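You operate a simulated robot arm through the tools that you are given. There is no shell and no other tool. Be economical: measure what you need, move in short steps, check, and stop when the job is done.

The job below is to be done with a simulated robot arm. You get a single attempt, and the scene is never put back.

JOB
Test the board's alarm by tripping the stir breaker by hand.
Fine: stir switch off first; breaker down, see the alarm lamp light, breaker up, shut the breaker door, press the alarm button once. Where these are worked on the way, their far stop is far enough and under half their travel is too little: breaker door, stir breaker.

Only the result counts: the job must be done as asked and must still hold three seconds after the hand-in. Knocking over, shifting, dropping, spilling or breaking anything else fails it.

ROBOT AND FRAMES
A 7-joint arm with a fingered hand on a trunk, on a base that drives. Base frame: it is fixed to the floor where the robot stands at the start and does not move with it; the origin is under the middle of the robot, x ahead of it, y to its left, z up. Readings come in m, degrees, newtons and seconds.
Its first joint turns from -149.0 to 149.0 degrees. Places, roughly: alarm button [1.1, 0, 1.1]; amps dial [1.7, -0.4, 1.2]; black plug switch [0.3, 0.7, 1.1]; blue brass valve [1.3, -1.5, 1.1]; blue plug switch [1.2, -0.5, 0.6]; blue reset button [1.7, -0.4, 1.1]; breaker door [1.4, -0.2, 1.1]; cool breaker [1.3, -0.2, 1.1]; cool switch [0.8, 0.2, 1.2]; green brass valve [1.8, -0.6, 1]; grey dial [1, 0.1, 1]; main switch [0.6, 0.3, 1]; pump breaker [1.4, -0.2, 1.1]; red brass valve [1.3, -0.4, 0.9]; red reset button [1.2, -1.6, 1]; set knob [0.8, 0.2, 1]. Payload 3.5 kg.
The TCP is the grasp point between the finger pads, 0.03 m short of the fingertips. In the tool frame z runs along the fingers and y along their closing line. The gripper opens to 0.104 m. The gripper's body begins 0.035 m behind the TCP. The gripper is a hand of 4 fingers: y runs from the thumb to the fingers, the wrist lies at [-0.015, -0.11, -0.186] in the tool frame, and closing takes about 1.5 s.
Orientation is that of the tool frame in the base frame, as [roll, pitch, yaw] about the fixed x, y, z axes, in that order (R = Rz(yaw) Ry(pitch) Rx(roll)). With the fingers straight down and the wrist toward the robot, the tool's x, y and z point along [0, 1, 0], [1, 0, 0] and [0, 0, -1] of the base frame.

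CONTROLS
- The arm moves only by the tool servo_tool. Its argument "moves" is text: rows parted by semicolons, each of 7 numbers parted by spaces: the shift along the tool's x, y, z in units of 40 mm (1.0 is 40 mm), then the turn, a rotation vector about the tool's x, y, z in units of 8 degrees (1.0 is 8 degrees), then the opening in per cent of the stroke, from 0 (shut) to 100 (fully open). In form: x y z ax ay az grip; .... A call has 1 to 20 rows; each row shifts and turns the commanded pose from where the row before left it, along the tool's axes as they then stand. A call with a number of a shift or a turn outside -1 to 1 is refused whole. A row lasts 0.2 s, in which the tool goes at most 0.05 m and 8.6 degrees; a call with a longer step from one row to the next is refused whole, and so is a gripper value outside its range. Where a pose cannot be reached the arm comes as near as it can. A force on the tool above 90 N (or 10 N above the force at the start of the call, whichever is more), or a blocked arm, ends the call early, and 0.2 s more pass. The fingers move at their own pace (about 0.045 m/s each) and stop on an object; they squeeze with about 21 N. The grip force told is the motor's: it shows also when the fingers shut on nothing. Time passes only in rows, and 0.2 s behind the last, so rows that do not move let the fingers close. It gives the time, the measured TCP pose, the force on the tool (base axes), the opening and the grip force at its end, in the units of the frame above (readings bear some noise), with the torque about the TCP (base axes, N m) and any sound that the robot's microphone picked up.
- Cameras (640 x 400 px; columns grow to the right, rows downward): "scene" is now at [0.0258, 0.2137, 1.6511]; the picture's right is [0.53, -0.85, 0.00], its down [-0.53, -0.33, -0.78] and it looks along [0.66, 0.42, -0.62] (base axes); focal length 214 px, centre (320, 200). "wrist" rides on the gripper at [0.061, -0.092, -0.13] in the tool frame; the picture's right is [-0.81, 0.28, -0.52], its down [-0.53, -0.71, 0.46] and it looks along [-0.24, 0.64, 0.72] (tool axes); focal length 275 px, centre (320, 200). There is no depth. A picture from a camera that has moved, and an enlarged one, comes with that camera's place and axes in the base frame and with its lens. The place of the scene camera against the robot may be out by one fixed shift of up to 0.018 m in any direction.
- grab_frame(camera): a new picture of that camera. No time passes.
- raise_lower(by): slides the trunk up (or, below 0, down) by that many m; the arm and the scene camera ride with it, the base frame stays. It gives what a move gives, with no picture.
- base_move(legs): drives the robot by 1 to 6 legs, each [ahead, left, turn to the left] in m, m and degrees, along the robot's own axes; the way and the turn of a leg run together, so that a leg with both is an arc; at most 1.5 m and 180 degrees a leg. The arm and the cameras ride along, it lands a little off, and it stops where it bumps. It gives what a move gives.
- set_grasp(shape): the hand has 4 fingers and takes this shape, open, in about a second: jaw (thumb against the fingers, like two jaws); tri (thumb and two fingers); tip (a fingertip pinch); poke (one finger out to press); point (the index stretched); flat (the hand flat); cup (the hand cupped); fist (a fist). The gripper value then closes the fingers along that shape, each until it touches; the sizes above hold for jaw. It gives what a move gives, with no picture.
- pan_tilt(pan, tilt): turns the head with the scene camera to pan (to the left, within 155 degrees either way) and tilt (down, from -29 to 69), counted from straight ahead of the robot. It gives what a move gives.
- inspect(camera, box): a new picture of the part [left, top, right, bottom] of that camera's present view, enlarged. No time passes.
- hand_in(): hands the job in; it is judged then, once.

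Work in short steps. Places have to be worked out from the pictures, the camera data and where the tool is seen: move nearer, look again, correct. Check each grasp and each placing, and mend what went wrong. You have 120 turns and 82 pictures in all, those below and enlarged ones among them. Open the gripper and draw the arm clear of the work before you hand the job in, unless the task says otherwise; then end with one line.

The tools are called after "Request:" as name(argument=value, ...) on one line, values as JSON. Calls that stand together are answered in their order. servo_tool: Moves the arm, as the interface text tells. Its arguments: {"type":"object","properties":{"moves":{"type":"string"}},"required":["moves"]} The other tools are called the same way: raise_lower (by) slides the trunk up or down; set_grasp (shape) gives the hand a shape; base_move (legs) drives the base; pan_tilt (pan, tilt) turns the head that bears the scene camera; grab_frame (camera) takes a picture; inspect (camera, box) takes an enlarged picture of a part of a camera's view; hand_in () hands the job in.

At the start:

```text
time: 0.0
position: [0.6345, -0.1521, 1.361]
tool_rot: [179.9, 0.0, 89.9]
contact_force: [-0.3, -0.2, 0.4]
moment: [0.0, 0.01, -0.02]
grip_width: 0.1036
grip_force: 0.0
shape: jaw
trunk travel left (down, up): [-0.675, 0.035]
robot x, y, heading: [0.0001, 0.0012, -0.1]
head pan, tilt: [32.1, 38.5]
```

scene: 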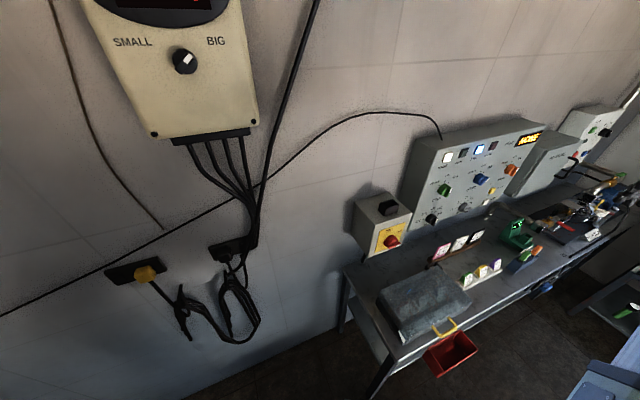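
wrist: 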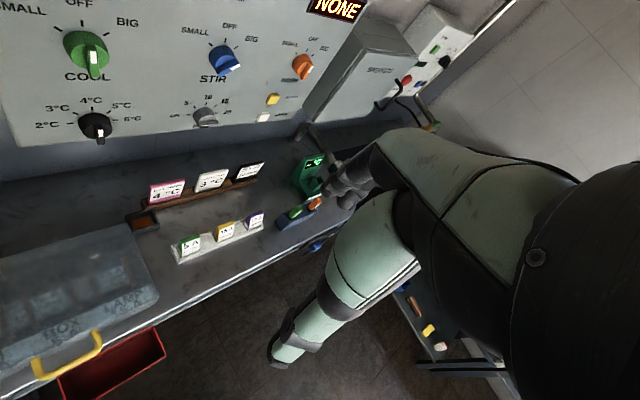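

I see the board slanted on the wall ahead and to the right. I'll turn the head toward it to look at the switches.

Request:
pan_tilt(pan=0, tilt=25)

Request:
grab_frame(camera="scene")

Request:
inspect(camera="wrist", box=[160, 0, 480, 200])

```text
time: 1.0
position: [0.6344, -0.1524, 1.3619]
tool_rot: [-180.0, 0.0, 90.0]
contact_force: [-0.5, 0.0, 0.2]
moment: [-0.01, 0.04, 0.0]
grip_width: 0.1034
grip_force: 0.0
shape: jaw
trunk travel left (down, up): [-0.675, 0.035]
robot x, y, heading: [0.0017, -0.0005, 0.3]
head pan, tilt: [0.0, 25.0]
```

```text
79 pictures are left
camera scene: at [0.0451, 0.1681, 1.6722], right [0.0, -1.0, 0.0], down [-0.42, 0.0, -0.91], along [0.91, 0.0, -0.42], focal length 214 px, centre (320, 200)
```

scene: 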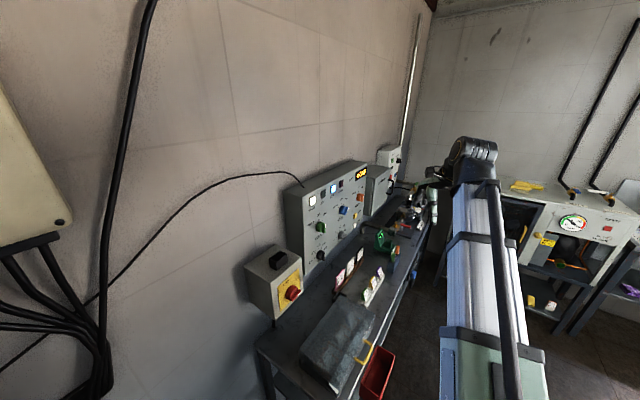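

```text
2.00 times, centred on (320, 100) of wrist
camera zoom: at [0.5436, -0.0907, 1.4914], right [0.28, -0.81, 0.52], down [-0.71, -0.53, -0.46], along [0.64, -0.24, -0.72], focal length 551 px, centre (320, 400)
```

zoom: 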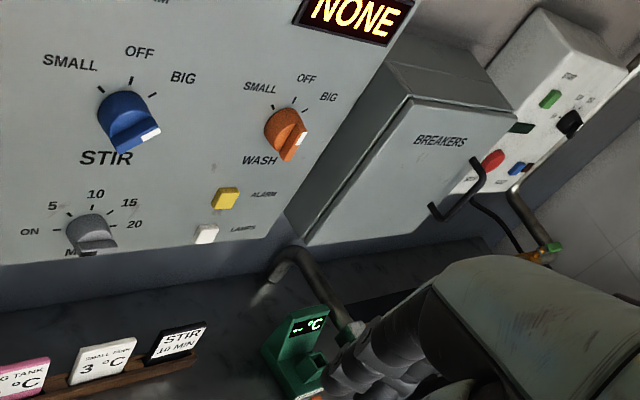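

I need to know the free floor before driving; look to the right and down.

Request:
pan_tilt(pan=-50, tilt=40)

Request:
grab_frame(camera="scene")

```text
time: 2.1
position: [0.6351, -0.1516, 1.3616]
tool_rot: [180.0, 0.0, 90.0]
contact_force: [0.3, -0.2, -0.1]
moment: [-0.02, 0.0, 0.03]
grip_width: 0.1036
grip_force: 0.0
shape: jaw
trunk travel left (down, up): [-0.675, 0.035]
robot x, y, heading: [-0.0027, 0.0011, 0.1]
head pan, tilt: [-50.0, 40.0]
```

```text
77 pictures are left
camera scene: at [0.0077, 0.1029, 1.6489], right [-0.77, -0.64, 0.0], down [-0.41, 0.49, -0.77], along [0.49, -0.59, -0.64], focal length 214 px, centre (320, 200)
```

scene: 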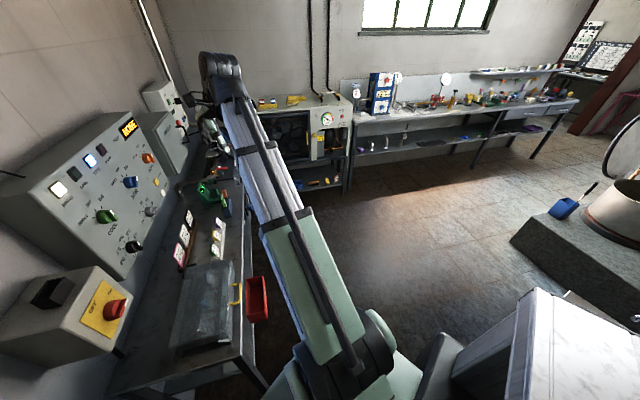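

The floor to the right is free. I'll drive ahead-right, then turn to face the board squarely.

Request:
base_move(legs=[[0.3, -0.65, 0], [0, 0, 57]])

Request:
pan_tilt(pan=0, tilt=35)

Request:
grab_frame(camera="scene")

```text
time: 8.5
position: [0.7738, -0.184, 1.3606]
tool_rot: [-180.0, -0.1, 147.6]
contact_force: [0.1, -0.4, 0.2]
moment: [0.01, -0.05, 0.0]
grip_width: 0.1038
grip_force: 0.0
shape: jaw
trunk travel left (down, up): [-0.675, 0.035]
robot x, y, heading: [0.3051, -0.637, 57.3]
head pan, tilt: [-50.0, 40.0]
```

```text
time: 9.7
position: [0.7736, -0.1833, 1.361]
tool_rot: [-180.0, 0.0, 147.5]
contact_force: [0.5, 0.3, 0.2]
moment: [0.03, -0.02, -0.01]
grip_width: 0.1037
grip_force: 0.1
shape: jaw
trunk travel left (down, up): [-0.675, 0.035]
robot x, y, heading: [0.306, -0.6361, 57.6]
head pan, tilt: [0.0, 35.0]
```

```text
76 pictures are left
camera scene: at [0.1814, -0.5116, 1.6564], right [0.84, -0.54, 0.0], down [-0.31, -0.48, -0.82], along [0.44, 0.69, -0.57], focal length 214 px, centre (320, 200)
```

scene: 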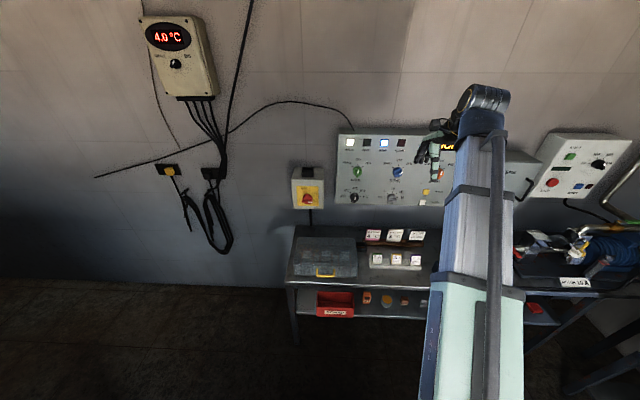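

Now square to the wall. Zoom on the board.

Request:
inspect(camera="scene", box=[320, 120, 464, 210])

Request:
grab_frame(camera="wrist")

```text
4.44 times, centred on (392, 165) of scene
camera zoom: at [0.1814, -0.5116, 1.6564], right [0.84, -0.54, 0.0], down [-0.31, -0.48, -0.82], along [0.44, 0.69, -0.57], focal length 953 px, centre (0, 356)
```

zoom: 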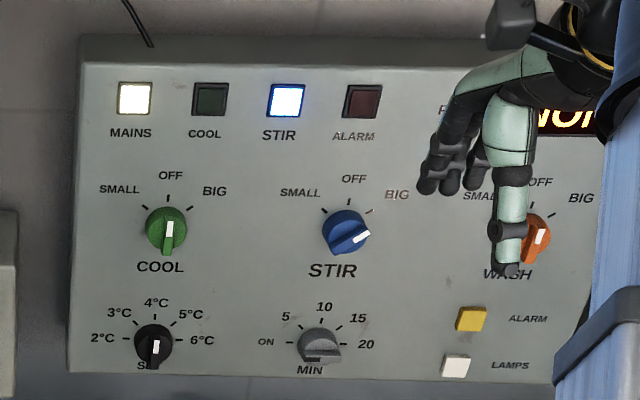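

```text
74 pictures are left
camera wrist: at [0.6732, -0.2272, 1.4914], right [0.83, -0.2, 0.52], down [0.07, -0.89, -0.46], along [0.55, 0.41, -0.72], focal length 275 px, centre (320, 200)
```

wrist: 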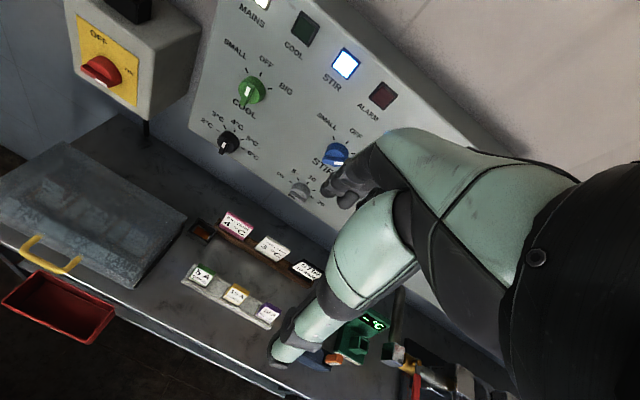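

The stir lamp is lit and the stir knob points to BIG; by parallax it is at about (0.97, 0.05, 1.19). I'll shift right along the wall and pitch the tool to face forward in stages.

Request:
base_move(legs=[[0, -0.22, -1.8]])

Request:
servo_tool(moves="0 -0.6 -0.5 1 0 0 100; 0 -0.6 -0.3 1 0 0 100; 0 -0.4 -0.3 1 0 0 100; 0 -0.3 -0.3 1 0 0 100; 0 0 -0.3 1 0 0 100; 0 0 0 1 0 0 100")

```text
time: 11.4
position: [0.9767, -0.3235, 1.3609]
tool_rot: [-180.0, 0.0, 145.6]
contact_force: [0.7, -0.3, 0.2]
moment: [0.03, 0.01, -0.02]
grip_width: 0.1037
grip_force: 0.1
shape: jaw
trunk travel left (down, up): [-0.675, 0.035]
robot x, y, heading: [0.4919, -0.7597, 55.5]
head pan, tilt: [0.0, 35.0]
```

```text
time: 12.8
position: [0.9652, -0.3503, 1.3818]
tool_rot: [-153.8, 0.6, 145.6]
contact_force: [-0.4, -0.4, 0.1]
moment: [-0.02, 0.0, 0.0]
grip_width: 0.104
grip_force: 0.0
shape: jaw
out of reach, approached as far as the arm can: row 3, 4, 5, 6
trunk travel left (down, up): [-0.675, 0.035]
robot x, y, heading: [0.4928, -0.7619, 55.8]
head pan, tilt: [0.0, 35.0]
```

Out of reach when pitching up so high; I lower the trunk and try again.

Request:
raise_lower(by=-0.2)

Request:
servo_tool(moves="0 0 0.5 1 0 0 100; 0 0 0.5 1 0 0 100; 0 0 0.5 1 0 0 100; 0 0 0.3 1 0 0 100")

```text
time: 15.0
position: [0.9646, -0.3512, 1.1809]
tool_rot: [-153.9, 0.6, 145.6]
contact_force: [-0.8, -0.6, 0.4]
moment: [-0.03, 0.03, 0.03]
grip_width: 0.1039
grip_force: 0.1
shape: jaw
trunk travel left (down, up): [-0.475, 0.235]
robot x, y, heading: [0.4897, -0.7594, 55.8]
head pan, tilt: [0.0, 35.0]
```

```text
time: 16.0
position: [0.9918, -0.3362, 1.0674]
tool_rot: [-141.9, 1.8, 145.5]
contact_force: [0.5, 0.1, 1.2]
moment: [0.01, -0.06, -0.01]
grip_width: 0.1038
grip_force: 0.1
shape: jaw
out of reach, approached as far as the arm can: row 1, 2, 3, 4
trunk travel left (down, up): [-0.475, 0.235]
robot x, y, heading: [0.489, -0.7598, 55.7]
head pan, tilt: [0.0, 35.0]
```

Still limited; let me look at the arm's configuration.

Request:
grab_frame(camera="scene")

Request:
grab_frame(camera="wrist")

```text
73 pictures are left
camera scene: at [0.3723, -0.6317, 1.4565], right [0.83, -0.56, 0.0], down [-0.32, -0.47, -0.82], along [0.46, 0.68, -0.57], focal length 214 px, centre (320, 200)
```

scene: 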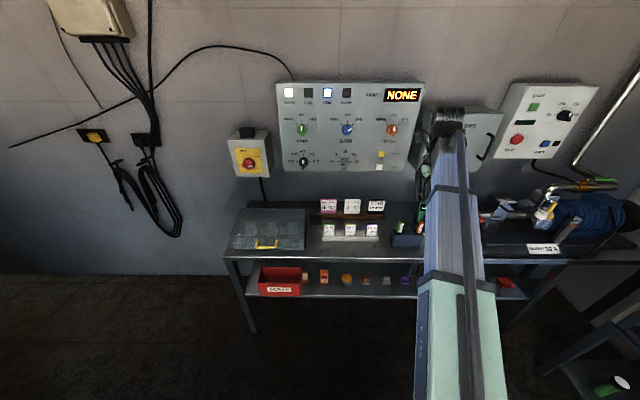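

```text
72 pictures are left
camera wrist: at [0.9431, -0.2911, 1.2244], right [0.97, -0.01, 0.26], down [-0.04, -0.99, 0.1], along [0.26, -0.11, -0.96], focal length 275 px, centre (320, 200)
```

wrist: 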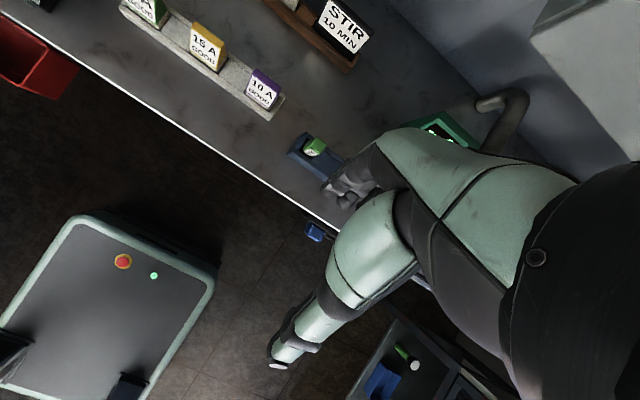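

I pitched the wrong way; turn back with negative ax.

Request:
servo_tool(moves="0 0 -0.5 -1 0 0 100; 0 0 -0.5 -1 0 0 100; 0 0 -0.5 -1 0 0 100; 0 0 -0.5 -1 0 0 100; 0 0 -0.5 -1 0 0 100; 0 0 0 -1 0 0 100; 0 0 0 -1 0 0 100; 0 0 0 -1 0 0 100; 0 0 0 -1 0 0 100; 0 0 0 -1 0 0 100; 0 0 0 -1 0 0 100; 0 0 0 -1 0 0 100; 0 0 0 -1 0 0 100; 0 0 0 -1 0 0 100; 0 0 0 -1 0 0 100; 0 0 0 -1 0 0 100")

Request:
grab_frame(camera="wrist")

```text
time: 19.4
position: [1.0121, -0.3049, 1.1575]
tool_rot: [90.0, 1.7, 145.6]
contact_force: [-0.1, 0.8, 0.1]
moment: [0.01, 0.01, 0.01]
grip_width: 0.1041
grip_force: 0.1
shape: jaw
trunk travel left (down, up): [-0.475, 0.235]
robot x, y, heading: [0.4909, -0.7626, 55.5]
head pan, tilt: [0.0, 35.0]
```

```text
71 pictures are left
camera wrist: at [0.8896, -0.3784, 1.0634], right [0.37, -0.88, 0.3], down [0.71, 0.06, -0.7], along [0.6, 0.47, 0.65], focal length 275 px, centre (320, 200)
```

wrist: 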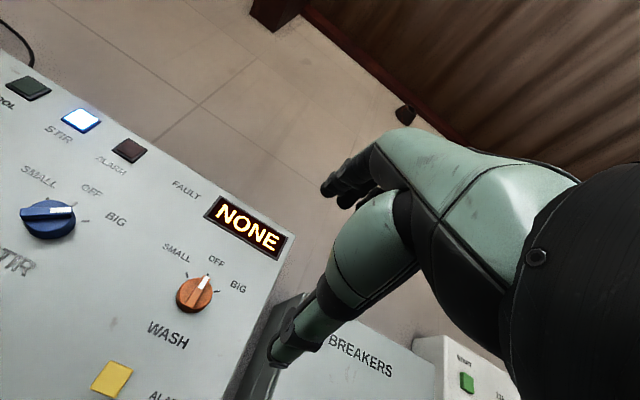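

Tool now faces the wall. The stir knob is about 0.22 m to my left; I move left and look again.

Request:
servo_tool(moves="0.95 0 0 0 0 0 100; 0.95 0 0 0 0 0 100; 0.95 0 0 0 0 0 100; 0.95 0 0 0 0 0 100; 0.95 0 0 0 0 0 100; 0.85 0 0 0 0 0 100")

Request:
grab_frame(camera="wrist")

Request:
grab_frame(camera="scene")

```text
time: 20.8
position: [0.891, -0.2284, 1.1617]
tool_rot: [90.5, 2.4, 146.6]
contact_force: [0.5, 0.0, 0.1]
moment: [0.0, 0.01, 0.03]
grip_width: 0.1036
grip_force: 0.1
shape: jaw
out of reach, approached as far as the arm can: row 4, 5, 6
trunk travel left (down, up): [-0.475, 0.235]
robot x, y, heading: [0.4918, -0.7586, 55.5]
head pan, tilt: [0.0, 35.0]
```

```text
70 pictures are left
camera wrist: at [0.7715, -0.3049, 1.0696], right [0.38, -0.87, 0.31], down [0.72, 0.06, -0.69], along [0.58, 0.49, 0.65], focal length 275 px, centre (320, 200)
```

wrist: 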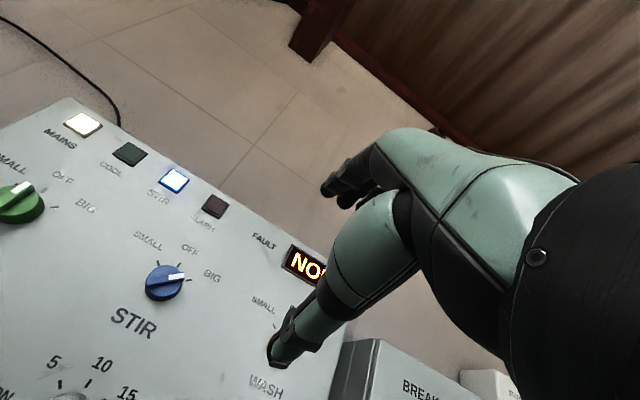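

```text
69 pictures are left
camera scene: at [0.373, -0.6312, 1.4564], right [0.83, -0.56, 0.0], down [-0.32, -0.47, -0.82], along [0.46, 0.68, -0.57], focal length 214 px, centre (320, 200)
```

scene: 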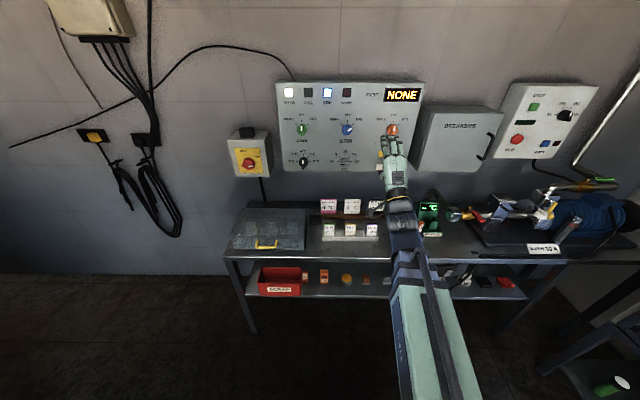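

Leftward reach ends here, so I move the base left 0.2 m to bring the stir knob into the arm's comfortable zone.

Request:
base_move(legs=[[0, 0.2, 0]])

Request:
servo_tool(moves="-0.9 0 0 0 0 0 100; -0.9 0 0 0 0 0 100; -0.9 0 0 0 0 0 100")

Request:
grab_frame(camera="wrist")

```text
time: 22.4
position: [0.7229, -0.1133, 1.1624]
tool_rot: [90.6, 2.5, 146.7]
contact_force: [-0.2, -0.2, 0.1]
moment: [0.03, -0.02, -0.02]
grip_width: 0.1038
grip_force: 0.1
shape: jaw
trunk travel left (down, up): [-0.475, 0.235]
robot x, y, heading: [0.3198, -0.6492, 55.9]
head pan, tilt: [0.0, 35.0]
```

```text
time: 23.2
position: [0.8122, -0.1721, 1.1682]
tool_rot: [90.5, 2.4, 146.8]
contact_force: [0.0, 0.5, 0.7]
moment: [-0.02, -0.04, 0.01]
grip_width: 0.1036
grip_force: 0.0
shape: jaw
trunk travel left (down, up): [-0.475, 0.235]
robot x, y, heading: [0.3262, -0.6482, 55.7]
head pan, tilt: [0.0, 35.0]
```

```text
68 pictures are left
camera wrist: at [0.6929, -0.2499, 1.0752], right [0.39, -0.87, 0.31], down [0.72, 0.07, -0.69], along [0.58, 0.49, 0.65], focal length 275 px, centre (320, 200)
```

wrist: 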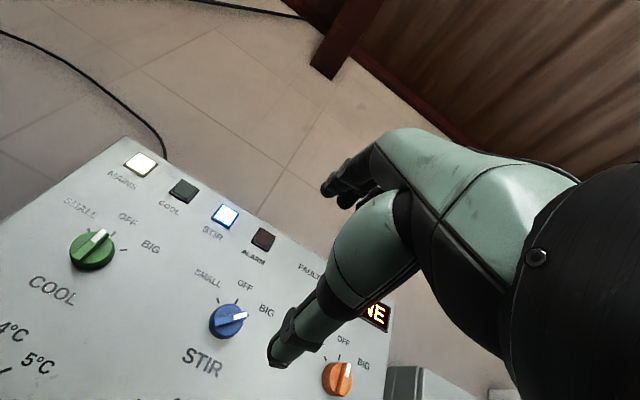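

Nearly aligned with the knob. Inspect it closely for shape and pointer direction.

Request:
inspect(camera="wrist", box=[176, 260, 288, 330])

Request:
inspect(camera="wrist", box=[176, 290, 288, 360])

```text
5.71 times, centred on (232, 295) of wrist
camera zoom: at [0.6929, -0.2499, 1.0752], right [0.39, -0.87, 0.31], down [0.72, 0.07, -0.69], along [0.58, 0.49, 0.65], focal length 1573 px, centre (823, -343)
```

zoom: 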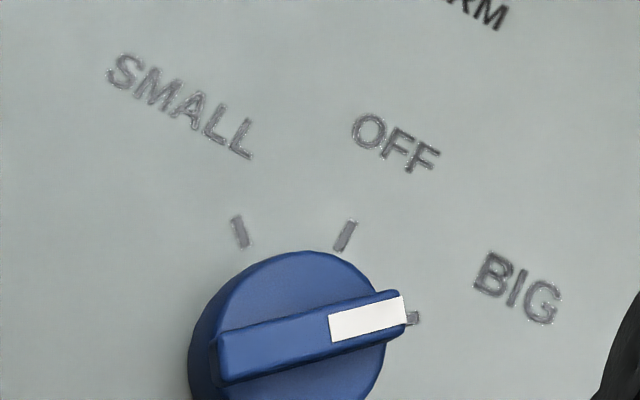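

```text
5.71 times, centred on (232, 325) of wrist
camera zoom: at [0.6929, -0.2499, 1.0752], right [0.39, -0.87, 0.31], down [0.72, 0.07, -0.69], along [0.58, 0.49, 0.65], focal length 1573 px, centre (823, -514)
```

zoom: 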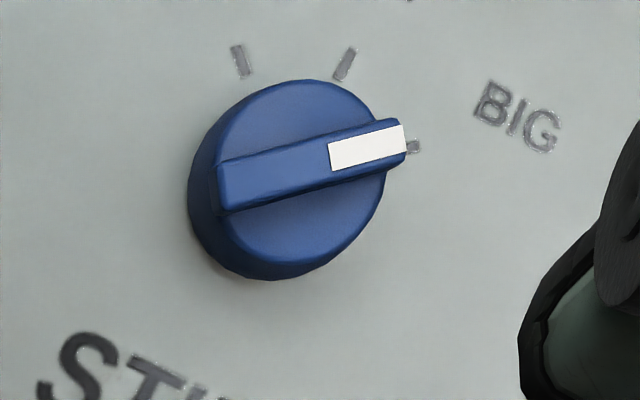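

The knob is a disc with a bar, pointing at BIG. Before contact I test whether the wrist can roll through about -96° here.

Request:
servo_tool(moves="0 0 0 0 0 -1 100; 0 0 0 0 0 -1 100; 0 0 0 0 0 -1 100; 0 0 0 0 0 -1 100; 0 0 0 0 0 -1 100; 0 0 0 0 0 -1 100; 0 0 0 0 0 -1 100; 0 0 0 0 0 -1 100; 0 0 0 0 0 -1 100; 0 0 0 0 0 -1 100; 0 0 0 0 0 -1 100; 0 0 0 0 0 -1 100")

Request:
grab_frame(camera="wrist")

```text
time: 25.8
position: [0.8146, -0.1728, 1.1674]
tool_rot: [-93.7, 81.3, -36.9]
contact_force: [0.5, 0.5, -0.1]
moment: [-0.02, 0.0, 0.0]
grip_width: 0.1039
grip_force: 0.0
shape: jaw
trunk travel left (down, up): [-0.475, 0.235]
robot x, y, heading: [0.3259, -0.647, 56.0]
head pan, tilt: [0.0, 35.0]
```

```text
65 pictures are left
camera wrist: at [0.8255, -0.3363, 1.1215], right [-0.61, -0.21, 0.77], down [0.78, 0.04, 0.63], along [-0.16, 0.98, 0.14], focal length 275 px, centre (320, 200)
```

wrist: 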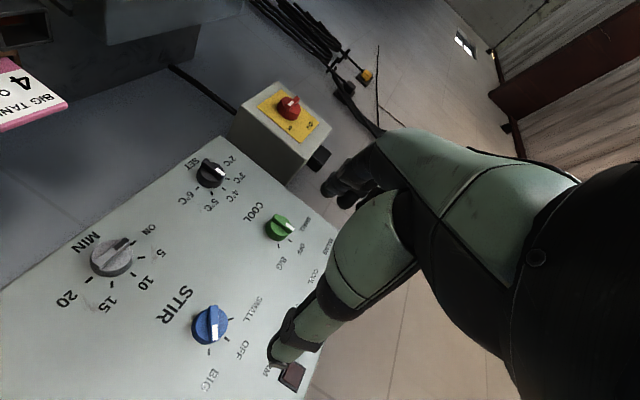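

Roll is fine there. Knob axis is at about s-offset 10 mm right of the TCP; I roll back to match the bar (-45°) and approach to just short of it.

Request:
servo_tool(moves="0 0 0 0 0 1 100; 0 0 0 0 0 1 100; 0 0 0 0 0 1 100; 0 0 0 0 0 1 100; 0 0 0 0 0 1 100; 0 0 0 0 0 1 100; -0.18 -0.18 0 0 0 0.7 100; 0 0 1 0 0 0 100; 0 0 1 0 0 0 100; 0 0 1 0 0 0 100; 0 0 1 0 0 0 100; 0 0 0 0 0 0 100")

Request:
grab_frame(camera="wrist")

Request:
inspect(camera="scene", box=[340, 80, 500, 180])

```text
time: 28.4
position: [0.9107, -0.0457, 1.1652]
tool_rot: [90.7, 44.7, 147.1]
contact_force: [0.3, 0.3, -0.4]
moment: [-0.02, 0.02, 0.02]
grip_width: 0.1038
grip_force: 0.1
shape: jaw
trunk travel left (down, up): [-0.475, 0.235]
robot x, y, heading: [0.3244, -0.6502, 55.8]
head pan, tilt: [0.0, 35.0]
```

```text
64 pictures are left
camera wrist: at [0.8579, -0.1656, 1.0586], right [0.04, -0.64, 0.77], down [0.99, -0.1, -0.14], along [0.17, 0.77, 0.62], focal length 275 px, centre (320, 200)
```

wrist: 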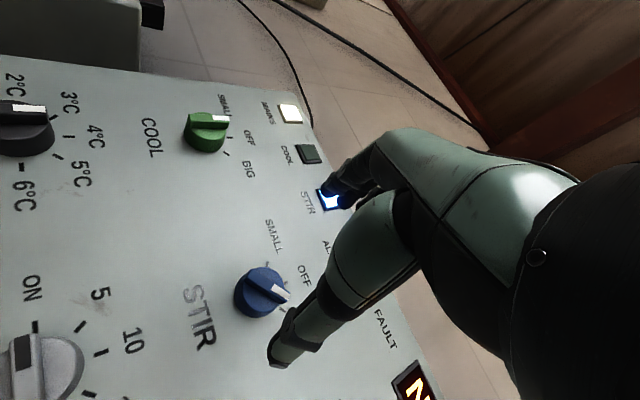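

```text
4.00 times, centred on (420, 130) of scene
camera zoom: at [0.2063, -0.5181, 1.4564], right [0.83, -0.56, 0.0], down [-0.32, -0.47, -0.82], along [0.46, 0.68, -0.57], focal length 858 px, centre (-80, 480)
```

zoom: 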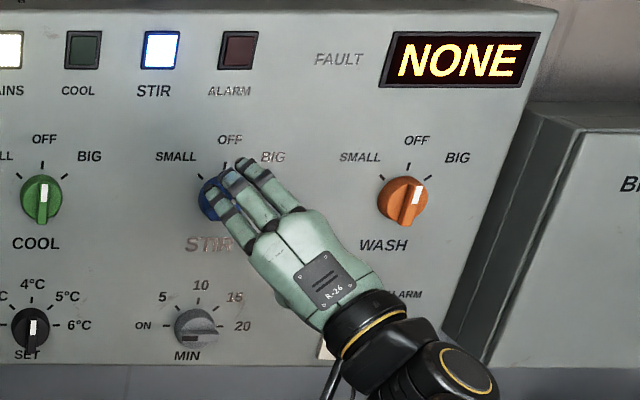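

Line of approach passes through the knob, about 0.115 m ahead of the TCP. Advance about 0.07 m and look.

Request:
servo_tool(moves="0 0 0.6 0 0 0 100; 0 0 0.6 0 0 0 100; 0 0 0.5 0 0 0 100; 0 0 0 0 0 0 100")

Request:
grab_frame(camera="wrist")

Request:
inspect(camera="scene", box=[360, 100, 456, 160])

```text
time: 29.4
position: [0.949, 0.0146, 1.1668]
tool_rot: [90.8, 44.7, 147.3]
contact_force: [-0.5, -1.4, 1.0]
moment: [-0.01, 0.0, -0.03]
grip_width: 0.1039
grip_force: 0.1
shape: jaw
trunk travel left (down, up): [-0.475, 0.235]
robot x, y, heading: [0.3254, -0.6479, 55.7]
head pan, tilt: [0.0, 35.0]
```

```text
62 pictures are left
camera wrist: at [0.8944, -0.1065, 1.0596], right [0.04, -0.64, 0.77], down [0.99, -0.1, -0.13], along [0.17, 0.77, 0.62], focal length 275 px, centre (320, 200)
```

wrist: 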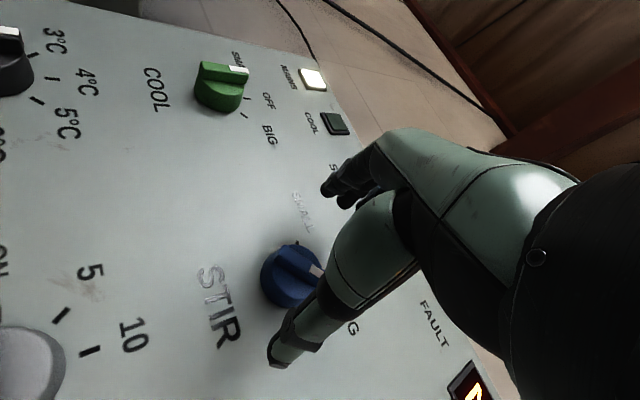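

```text
6.67 times, centred on (408, 130) of scene
camera zoom: at [0.2062, -0.5182, 1.4564], right [0.83, -0.56, 0.0], down [-0.32, -0.47, -0.82], along [0.46, 0.68, -0.57], focal length 1430 px, centre (-267, 667)
```

zoom: 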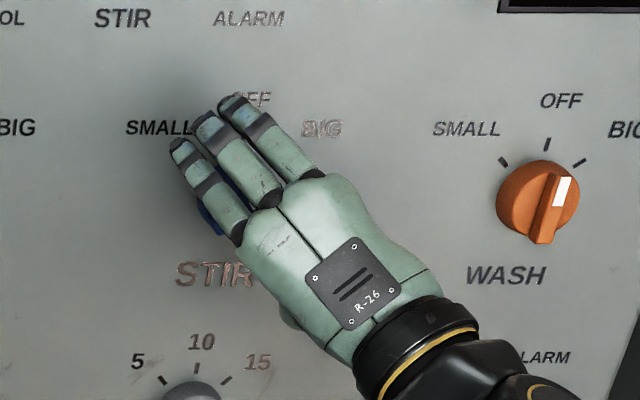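

Advance another 25 mm, then close gently.

Request:
servo_tool(moves="0 0 0.3 0 0 0 100; 0 0 0.3 0 0 0 100; 0 0 0 0 0 0 60; 0 0 0 0 0 0 30; 0 0 0 0 0 0 0; 0 0 0 0 0 0 0; 0 0 0 0 0 0 0; 0 0 0 0 0 0 0; 0 0 0 0 0 0 0; 0 0 0 0 0 0 0")

Request:
grab_frame(camera="wrist")

```text
time: 31.6
position: [0.9624, 0.0336, 1.1661]
tool_rot: [90.8, 44.7, 147.4]
contact_force: [0.8, -0.3, -3.1]
moment: [-0.05, 0.03, -0.03]
grip_width: 0.0339
grip_force: 21.4
shape: jaw
trunk travel left (down, up): [-0.475, 0.235]
robot x, y, heading: [0.3245, -0.648, 55.8]
head pan, tilt: [0.0, 35.0]
```

```text
60 pictures are left
camera wrist: at [0.9083, -0.0869, 1.0584], right [0.04, -0.64, 0.77], down [0.99, -0.1, -0.13], along [0.17, 0.77, 0.62], focal length 275 px, centre (320, 200)
```

wrist: 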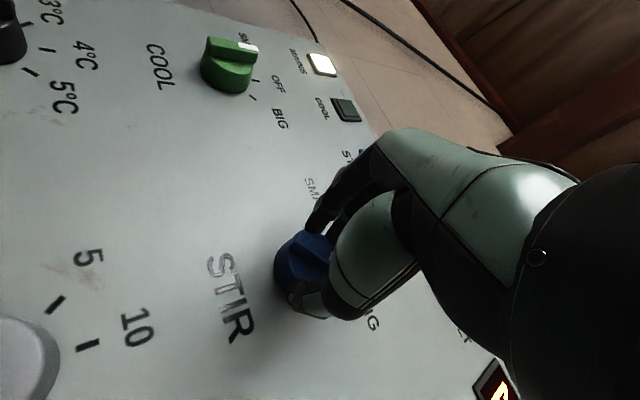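

Gripped (34 mm). Turn counter-clockwise in steps, listening for a click.

Request:
servo_tool(moves="0 0 0 0 0 -1 0; 0 0 0 0 0 -1 0; 0 0 0 0 0 -1 0; 0 0 0 0 0 -1 0; 0 0 0 0 0 -1 0; 0 0 0 0 0 0 0")

Request:
grab_frame(camera="wrist")

Request:
inspect(camera="scene", box=[340, 80, 500, 180])

```text
time: 33.0
position: [0.9606, 0.0324, 1.166]
tool_rot: [96.4, 84.9, 153.0]
contact_force: [6.4, 2.9, -6.3]
moment: [-0.06, 0.07, -0.14]
grip_width: 0.0337
grip_force: 21.1
shape: jaw
trunk travel left (down, up): [-0.475, 0.235]
robot x, y, heading: [0.3278, -0.6492, 55.8]
head pan, tilt: [0.0, 35.0]
```

```text
59 pictures are left
camera wrist: at [0.9625, -0.1229, 1.0973], right [-0.45, -0.31, 0.84], down [0.89, -0.03, 0.46], along [-0.12, 0.95, 0.29], focal length 275 px, centre (320, 200)
```

wrist: 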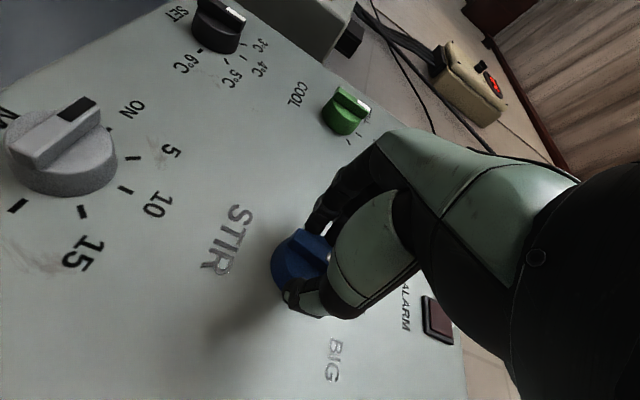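

```text
4.00 times, centred on (420, 130) of scene
camera zoom: at [0.2074, -0.5175, 1.4564], right [0.83, -0.56, 0.0], down [-0.32, -0.47, -0.82], along [0.46, 0.68, -0.57], focal length 858 px, centre (-80, 480)
```

zoom: 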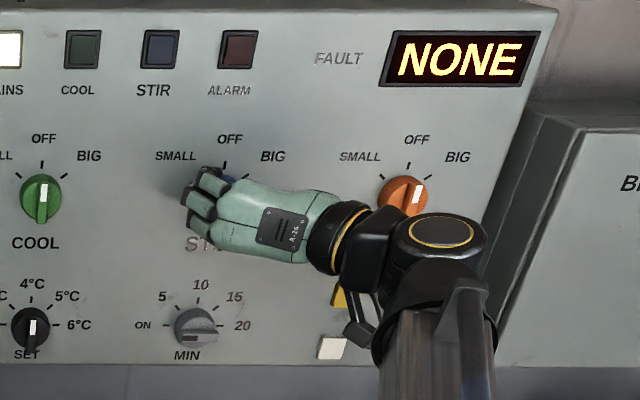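

The stir lamp went out. Release and back away to check the pointer.

Request:
servo_tool(moves="0 0 0 0 0 0 50; 0 0 0 0 0 0 100; 0 0 0 0 0 0 100; 0 0 0 0 0 0 100; 0 0 -1 0 0 0 100; 0 0 -1 0 0 0 100; 0 0 -1 0 0 0 100; 0 0 -1 0 0 0 100")

Request:
grab_frame(camera="wrist")

```text
time: 34.8
position: [0.8707, -0.1008, 1.1671]
tool_rot: [95.0, 84.7, 151.7]
contact_force: [-0.4, 0.4, 1.0]
moment: [-0.03, 0.01, -0.02]
grip_width: 0.1036
grip_force: 0.0
shape: jaw
trunk travel left (down, up): [-0.475, 0.235]
robot x, y, heading: [0.3259, -0.649, 55.8]
head pan, tilt: [0.0, 35.0]
```

```text
57 pictures are left
camera wrist: at [0.8708, -0.256, 1.0986], right [-0.45, -0.32, 0.84], down [0.89, -0.03, 0.46], along [-0.12, 0.95, 0.29], focal length 275 px, centre (320, 200)
```

wrist: 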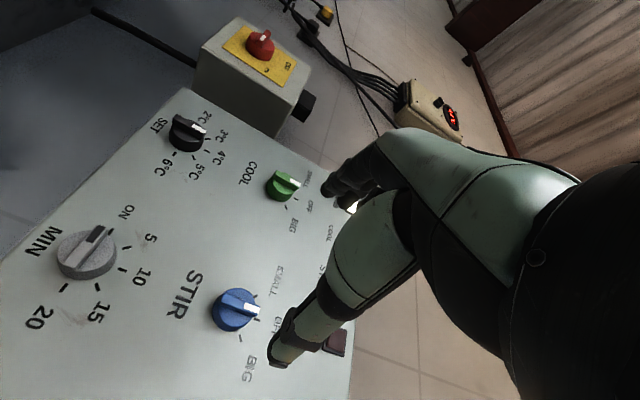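

The stir pointer now sits on OFF and its lamp is dark. Retreat, level the hand, and drive right toward the breaker box.

Request:
servo_tool(moves="0 0 -1 0 0 1 100; 0 0 -1 0 0 1 100; 0 0 -0.5 0 0 1 100; 0 0 0 0 0 1 100; 0 0 0 0 0 1 100; 0 0 0 0 0 1 100; 0 0 0 0 0 1 100; 0 0 0 0 0 1 100; 0 0 0 0 0 1 100; 0 0 0 0 0 1 100; 0 0 0 0 0 0.6 100")

Request:
base_move(legs=[[0, -0.45, 0]])

Request:
grab_frame(camera="wrist")

Request:
grab_frame(camera="scene")

```text
time: 37.2
position: [0.818, -0.1843, 1.1689]
tool_rot: [90.5, -0.1, 146.6]
contact_force: [0.3, 0.7, 0.7]
moment: [-0.01, 0.0, 0.03]
grip_width: 0.1037
grip_force: 0.2
shape: jaw
trunk travel left (down, up): [-0.475, 0.235]
robot x, y, heading: [0.3275, -0.6505, 55.9]
head pan, tilt: [0.0, 35.0]
```

```text
time: 39.9
position: [1.1905, -0.436, 1.1696]
tool_rot: [90.5, 0.0, 147.0]
contact_force: [-0.8, 0.8, -0.1]
moment: [0.02, 0.01, -0.02]
grip_width: 0.1038
grip_force: 0.0
shape: jaw
trunk travel left (down, up): [-0.475, 0.235]
robot x, y, heading: [0.6976, -0.9042, 56.1]
head pan, tilt: [0.0, 35.0]
```

```text
56 pictures are left
camera wrist: at [1.0683, -0.5121, 1.0782], right [0.4, -0.87, 0.28], down [0.69, 0.08, -0.72], along [0.6, 0.48, 0.64], focal length 275 px, centre (320, 200)
```

wrist: 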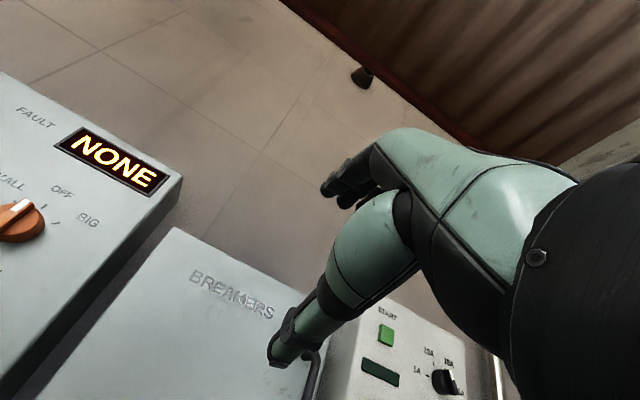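

```text
55 pictures are left
camera scene: at [0.58, -0.7721, 1.4564], right [0.83, -0.56, 0.0], down [-0.32, -0.48, -0.82], along [0.46, 0.68, -0.57], focal length 214 px, centre (320, 200)
```

scene: 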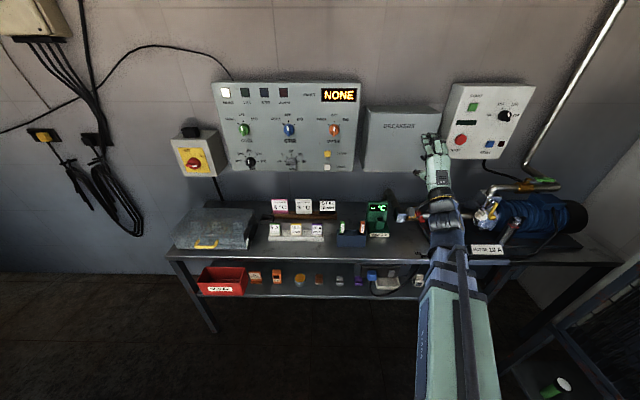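

The hand hides the handle; I shift the hand right 0.14 m to see it from the wrist camera.

Request:
servo_tool(moves="-0.9 0 -0.3 0 0 0 100; -0.9 0 -0.3 0 0 0 100; -0.9 0 0 0 0 0 100; -0.9 0 0 0 0 0 100")

Request:
grab_frame(camera="wrist")

Request:
inspect(camera="scene", box=[350, 90, 494, 180])

```text
time: 40.9
position: [1.2989, -0.5373, 1.172]
tool_rot: [90.6, 0.0, 146.9]
contact_force: [1.1, -0.2, -0.5]
moment: [-0.01, 0.0, -0.02]
grip_width: 0.1039
grip_force: 0.0
shape: jaw
trunk travel left (down, up): [-0.475, 0.235]
robot x, y, heading: [0.7026, -0.9003, 56.2]
head pan, tilt: [0.0, 35.0]
```

```text
54 pictures are left
camera wrist: at [1.1768, -0.6118, 1.0802], right [0.4, -0.87, 0.28], down [0.69, 0.08, -0.72], along [0.6, 0.48, 0.64], focal length 275 px, centre (320, 200)
```

wrist: 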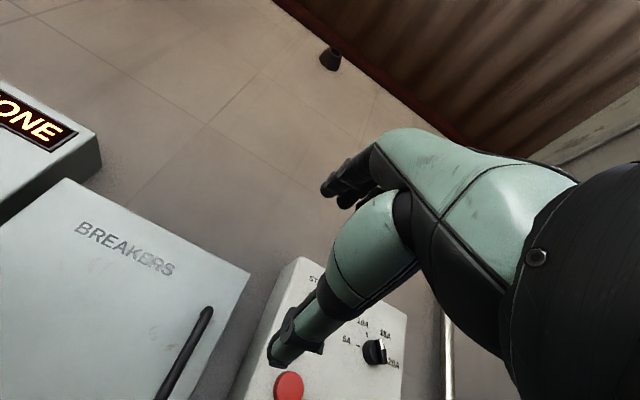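

```text
4.44 times, centred on (422, 135) of scene
camera zoom: at [0.5801, -0.772, 1.4564], right [0.83, -0.56, 0.0], down [-0.32, -0.48, -0.82], along [0.46, 0.68, -0.57], focal length 953 px, centre (-133, 489)
```

zoom: 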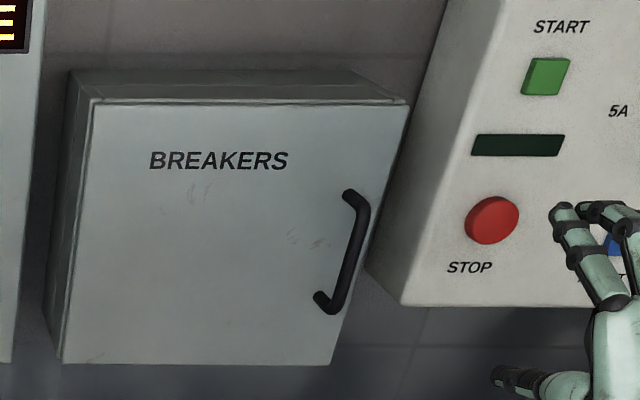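

Handle is a vertical bar at about s=1.35 (base ≈ (1.42, -0.32, 1.11)). I roll the hand −90° so it closes horizontally, align with the bar, keep back, and look.

Request:
servo_tool(moves="0.6 -0.75 0 0 0 0 100; 0 -0.75 0 0 0 -1 80; 0 0 0 0 0 -1 70; 0 0 0 0 0 -1 60; 0 0 0 0 0 -1 60; 0 0 0 0 0 -1 60; 0 0 0 0 0 -1 60; 0 0 0 0 0 -1 60; 0 0 0 0 0 -1 60; 0 0 0 0 0 -1 60; 0 0 0 0 0 -1 60; 0 0 0 0 0 -1 60; 0 0 0 0 0 -0.25 60")

Request:
grab_frame(camera="wrist")

Request:
inspect(camera="scene", box=[350, 90, 510, 190])

```text
time: 43.7
position: [1.2781, -0.5217, 1.1094]
tool_rot: [-173.7, 89.5, -116.7]
contact_force: [-0.3, -1.1, -0.6]
moment: [-0.02, -0.02, 0.05]
grip_width: 0.0627
grip_force: 0.1
shape: jaw
trunk travel left (down, up): [-0.475, 0.235]
robot x, y, heading: [0.6969, -0.9005, 56.1]
head pan, tilt: [0.0, 35.0]
```

```text
52 pictures are left
camera wrist: at [1.2834, -0.6819, 1.0494], right [-0.51, -0.28, 0.81], down [0.85, 0.0, 0.53], along [-0.14, 0.96, 0.24], focal length 275 px, centre (320, 200)
```

wrist: 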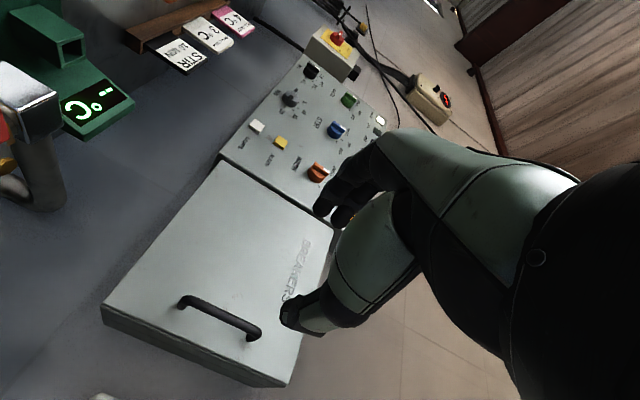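

```text
4.00 times, centred on (430, 140) of scene
camera zoom: at [0.58, -0.7721, 1.4564], right [0.83, -0.56, 0.0], down [-0.32, -0.48, -0.82], along [0.46, 0.68, -0.57], focal length 858 px, centre (-120, 440)
```

zoom: 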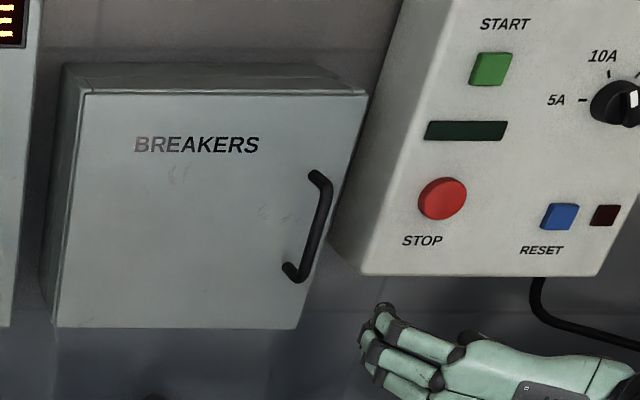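

Bar centre computed at s≈1.356, z≈1.11, n≈0.534; TCP is about 7 mm left plus drift. Approach 0.2 m with a small right correction.

Request:
servo_tool(moves="0 -0.28 1 0 0 0 60; 0 0 1 0 0 0 60; 0 0 1 0 0 0 60; 0 0 1 0 0 0 60; 0 0 0.8 0 0 0 60; 0 0 0 0 0 0 60")

Request:
grab_frame(camera="wrist")

Request:
inspect(camera="scene", box=[370, 90, 530, 190])

```text
time: 45.1
position: [1.3917, -0.3684, 1.108]
tool_rot: [178.7, 89.5, -124.4]
contact_force: [-0.8, -1.1, 0.2]
moment: [0.0, 0.01, 0.0]
grip_width: 0.063
grip_force: 0.0
shape: jaw
trunk travel left (down, up): [-0.475, 0.235]
robot x, y, heading: [0.6979, -0.9001, 56.2]
head pan, tilt: [0.0, 35.0]
```

```text
50 pictures are left
camera wrist: at [1.3974, -0.5269, 1.0488], right [-0.51, -0.28, 0.82], down [0.85, 0.0, 0.53], along [-0.14, 0.96, 0.24], focal length 275 px, centre (320, 200)
```

wrist: 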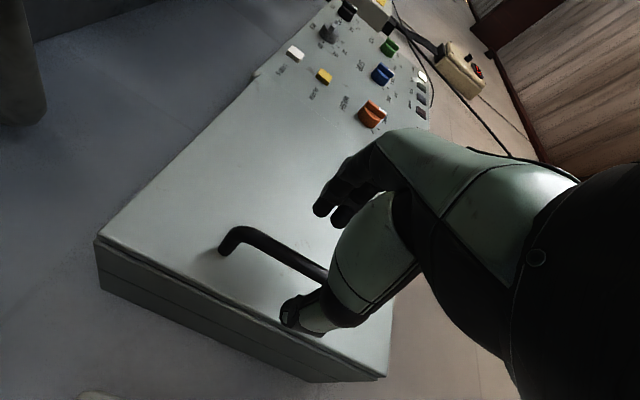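

```text
4.00 times, centred on (450, 140) of scene
camera zoom: at [0.5801, -0.772, 1.4564], right [0.83, -0.56, 0.0], down [-0.32, -0.48, -0.82], along [0.46, 0.68, -0.57], focal length 858 px, centre (-200, 440)
```

zoom: 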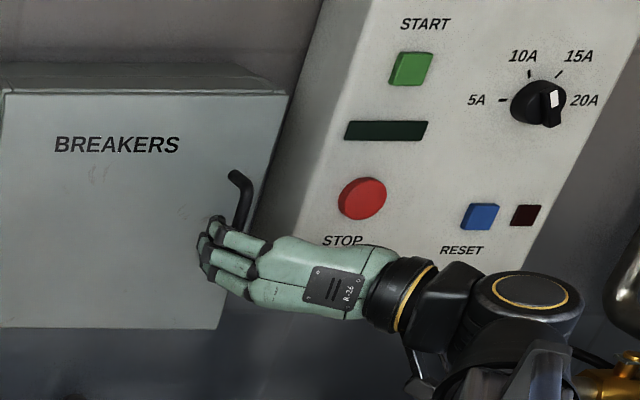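

The bar lies straight ahead about 0.05 m. Advance and close on it.

Request:
servo_tool(moves="0 0 0.6 0 0 0 60; 0 0 0.6 0 0 0 60; 0 0 0 0 0 0 30; 0 0 0 0 0 0 0; 0 0 0 0 0 0 0; 0 0 0 0 0 0 0; 0 0 0 0 0 0 0; 0 0 0 0 0 0 0")

Request:
grab_frame(camera="wrist")

```text
time: 46.9
position: [1.4192, -0.3283, 1.108]
tool_rot: [176.9, 89.5, -126.3]
contact_force: [0.2, -0.4, -0.2]
moment: [-0.03, -0.03, -0.04]
grip_width: 0.0002
grip_force: 20.6
shape: jaw
trunk travel left (down, up): [-0.475, 0.235]
robot x, y, heading: [0.6954, -0.9018, 55.9]
head pan, tilt: [0.0, 35.0]
```

```text
48 pictures are left
camera wrist: at [1.4243, -0.4869, 1.0471], right [-0.51, -0.28, 0.82], down [0.85, 0.0, 0.53], along [-0.14, 0.96, 0.24], focal length 275 px, centre (320, 200)
```

wrist: 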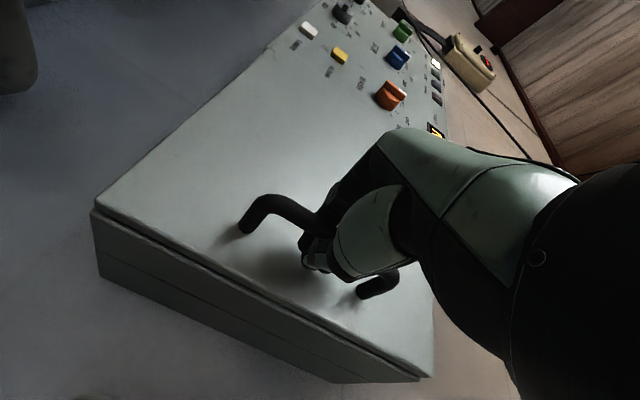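

Fingers read shut, but the bar may be hooked. Try a small pull and look.

Request:
servo_tool(moves="0 0 -0.4 0 0 0 0; 0 0 -0.4 0 0 0 0; 0 0 0 0 0 0 0")

Request:
grab_frame(camera="wrist")

```text
time: 47.7
position: [1.3982, -0.3515, 1.1074]
tool_rot: [-176.0, 89.5, -118.8]
contact_force: [-11.6, 14.8, -0.1]
moment: [-0.12, -0.05, -0.03]
grip_width: 0.0
grip_force: 20.9
shape: jaw
trunk travel left (down, up): [-0.475, 0.235]
robot x, y, heading: [0.6982, -0.9007, 55.9]
head pan, tilt: [0.0, 35.0]
```

```text
47 pictures are left
camera wrist: at [1.405, -0.5111, 1.0477], right [-0.51, -0.28, 0.82], down [0.85, 0.0, 0.53], along [-0.15, 0.96, 0.23], focal length 275 px, centre (320, 200)
```

wrist: 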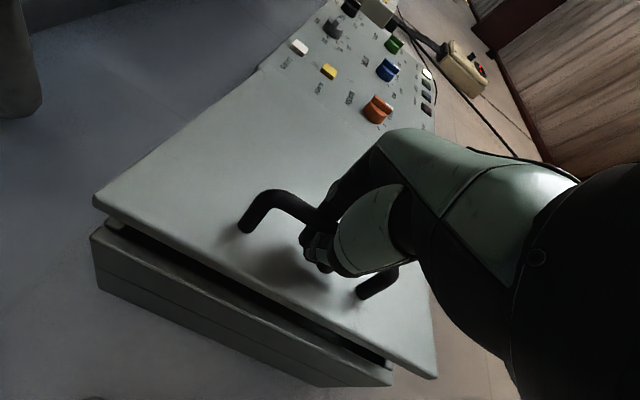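

The door is opening. Continue along its arc (hinge left, radius ≈0.25 m), turning the hand partly with it.

Request:
servo_tool(moves="0 0.42 -0.73 0.5 0 0 0; 0 0.32 -0.75 0.5 0 0 0; 0 0.38 -0.71 0.5 0 0 0; 0 0.41 -0.70 0.5 0 0 0; 0 0.46 -0.65 0.5 0 0 0; 0 0 0 0 0 0 0")

Request:
grab_frame(camera="scene")

```text
time: 49.1
position: [1.249, -0.4074, 1.1075]
tool_rot: [-150.5, 89.3, -113.7]
contact_force: [-0.4, 13.5, 0.3]
moment: [-0.09, 0.05, -0.12]
grip_width: 0.0001
grip_force: 21.0
shape: jaw
trunk travel left (down, up): [-0.475, 0.235]
robot x, y, heading: [0.6968, -0.8989, 55.9]
head pan, tilt: [0.0, 35.0]
```

```text
46 pictures are left
camera scene: at [0.5799, -0.7702, 1.4562], right [0.83, -0.56, 0.0], down [-0.32, -0.48, -0.82], along [0.46, 0.68, -0.57], focal length 214 px, centre (320, 200)
```

scene: 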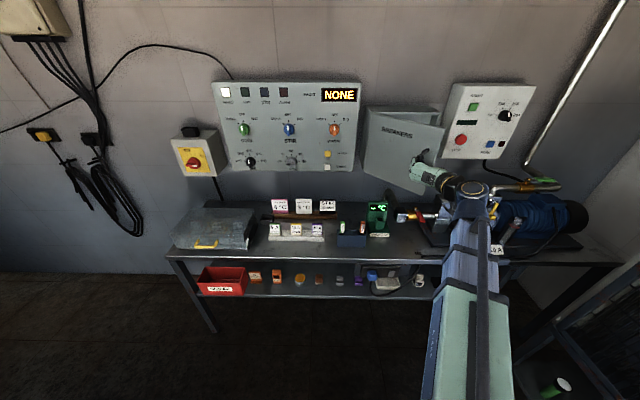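

On the arc at ≈45°. Continue toward 75°.

Request:
servo_tool(moves="0 0.68 -0.63 0.5 0 0 0; 0 0.53 -0.61 0.5 0 0 0; 0 0.59 -0.55 0.5 0 0 0; 0 0.61 -0.54 0.5 0 0 0; 0 0 0 0 0 0 0")

Request:
grab_frame(camera="scene")

Request:
grab_frame(camera="wrist")

```text
time: 50.3
position: [1.1208, -0.3743, 1.1089]
tool_rot: [-148.9, 89.5, -128.0]
contact_force: [2.6, 4.1, -1.7]
moment: [-0.04, 0.0, -0.04]
grip_width: 0.0
grip_force: 21.2
shape: jaw
trunk travel left (down, up): [-0.475, 0.235]
robot x, y, heading: [0.6987, -0.8988, 56.2]
head pan, tilt: [0.0, 35.0]
```

```text
45 pictures are left
camera scene: at [0.5803, -0.7713, 1.4563], right [0.83, -0.56, 0.0], down [-0.32, -0.48, -0.82], along [0.46, 0.68, -0.57], focal length 214 px, centre (320, 200)
```

scene: 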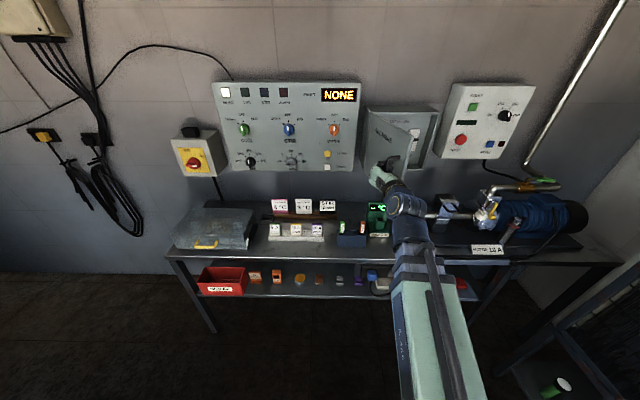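

```text
44 pictures are left
camera wrist: at [1.0309, -0.5052, 1.048], right [-0.58, 0.08, 0.81], down [0.68, -0.5, 0.53], along [0.45, 0.86, 0.23], focal length 275 px, centre (320, 200)
```

wrist: 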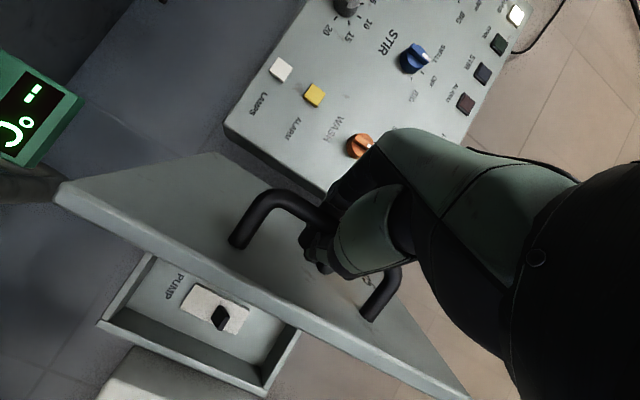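

Door ≈72° open and the pump breaker shows. Continue a little further.

Request:
servo_tool(moves="0 0.70 -0.49 0.5 0 0 0; 0 0.67 -0.45 0.5 0 0 0; 0 0.7 -0.42 0.5 0 0 0; 0 0 0 0 0 0 0")

Request:
grab_frame(camera="wrist")

```text
time: 51.3
position: [1.044, -0.3081, 1.1067]
tool_rot: [-129.9, 89.3, -121.1]
contact_force: [15.3, 11.2, 3.4]
moment: [-0.03, 0.1, -0.22]
grip_width: 0.0001
grip_force: 21.1
shape: jaw
trunk travel left (down, up): [-0.475, 0.235]
robot x, y, heading: [0.6984, -0.903, 55.8]
head pan, tilt: [0.0, 35.0]
```

```text
43 pictures are left
camera wrist: at [0.9291, -0.4191, 1.0476], right [-0.55, 0.2, 0.81], down [0.56, -0.63, 0.54], along [0.62, 0.75, 0.23], focal length 275 px, centre (320, 200)
```

wrist: 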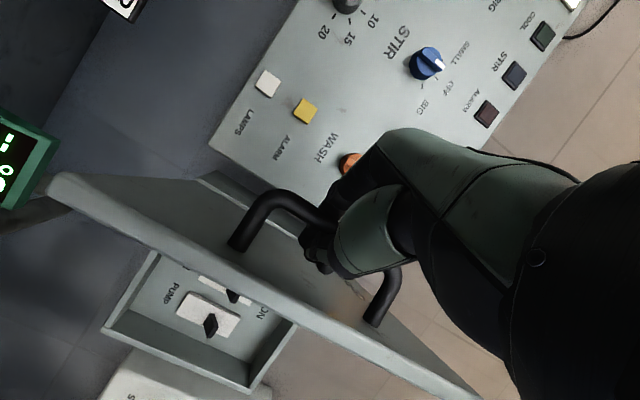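

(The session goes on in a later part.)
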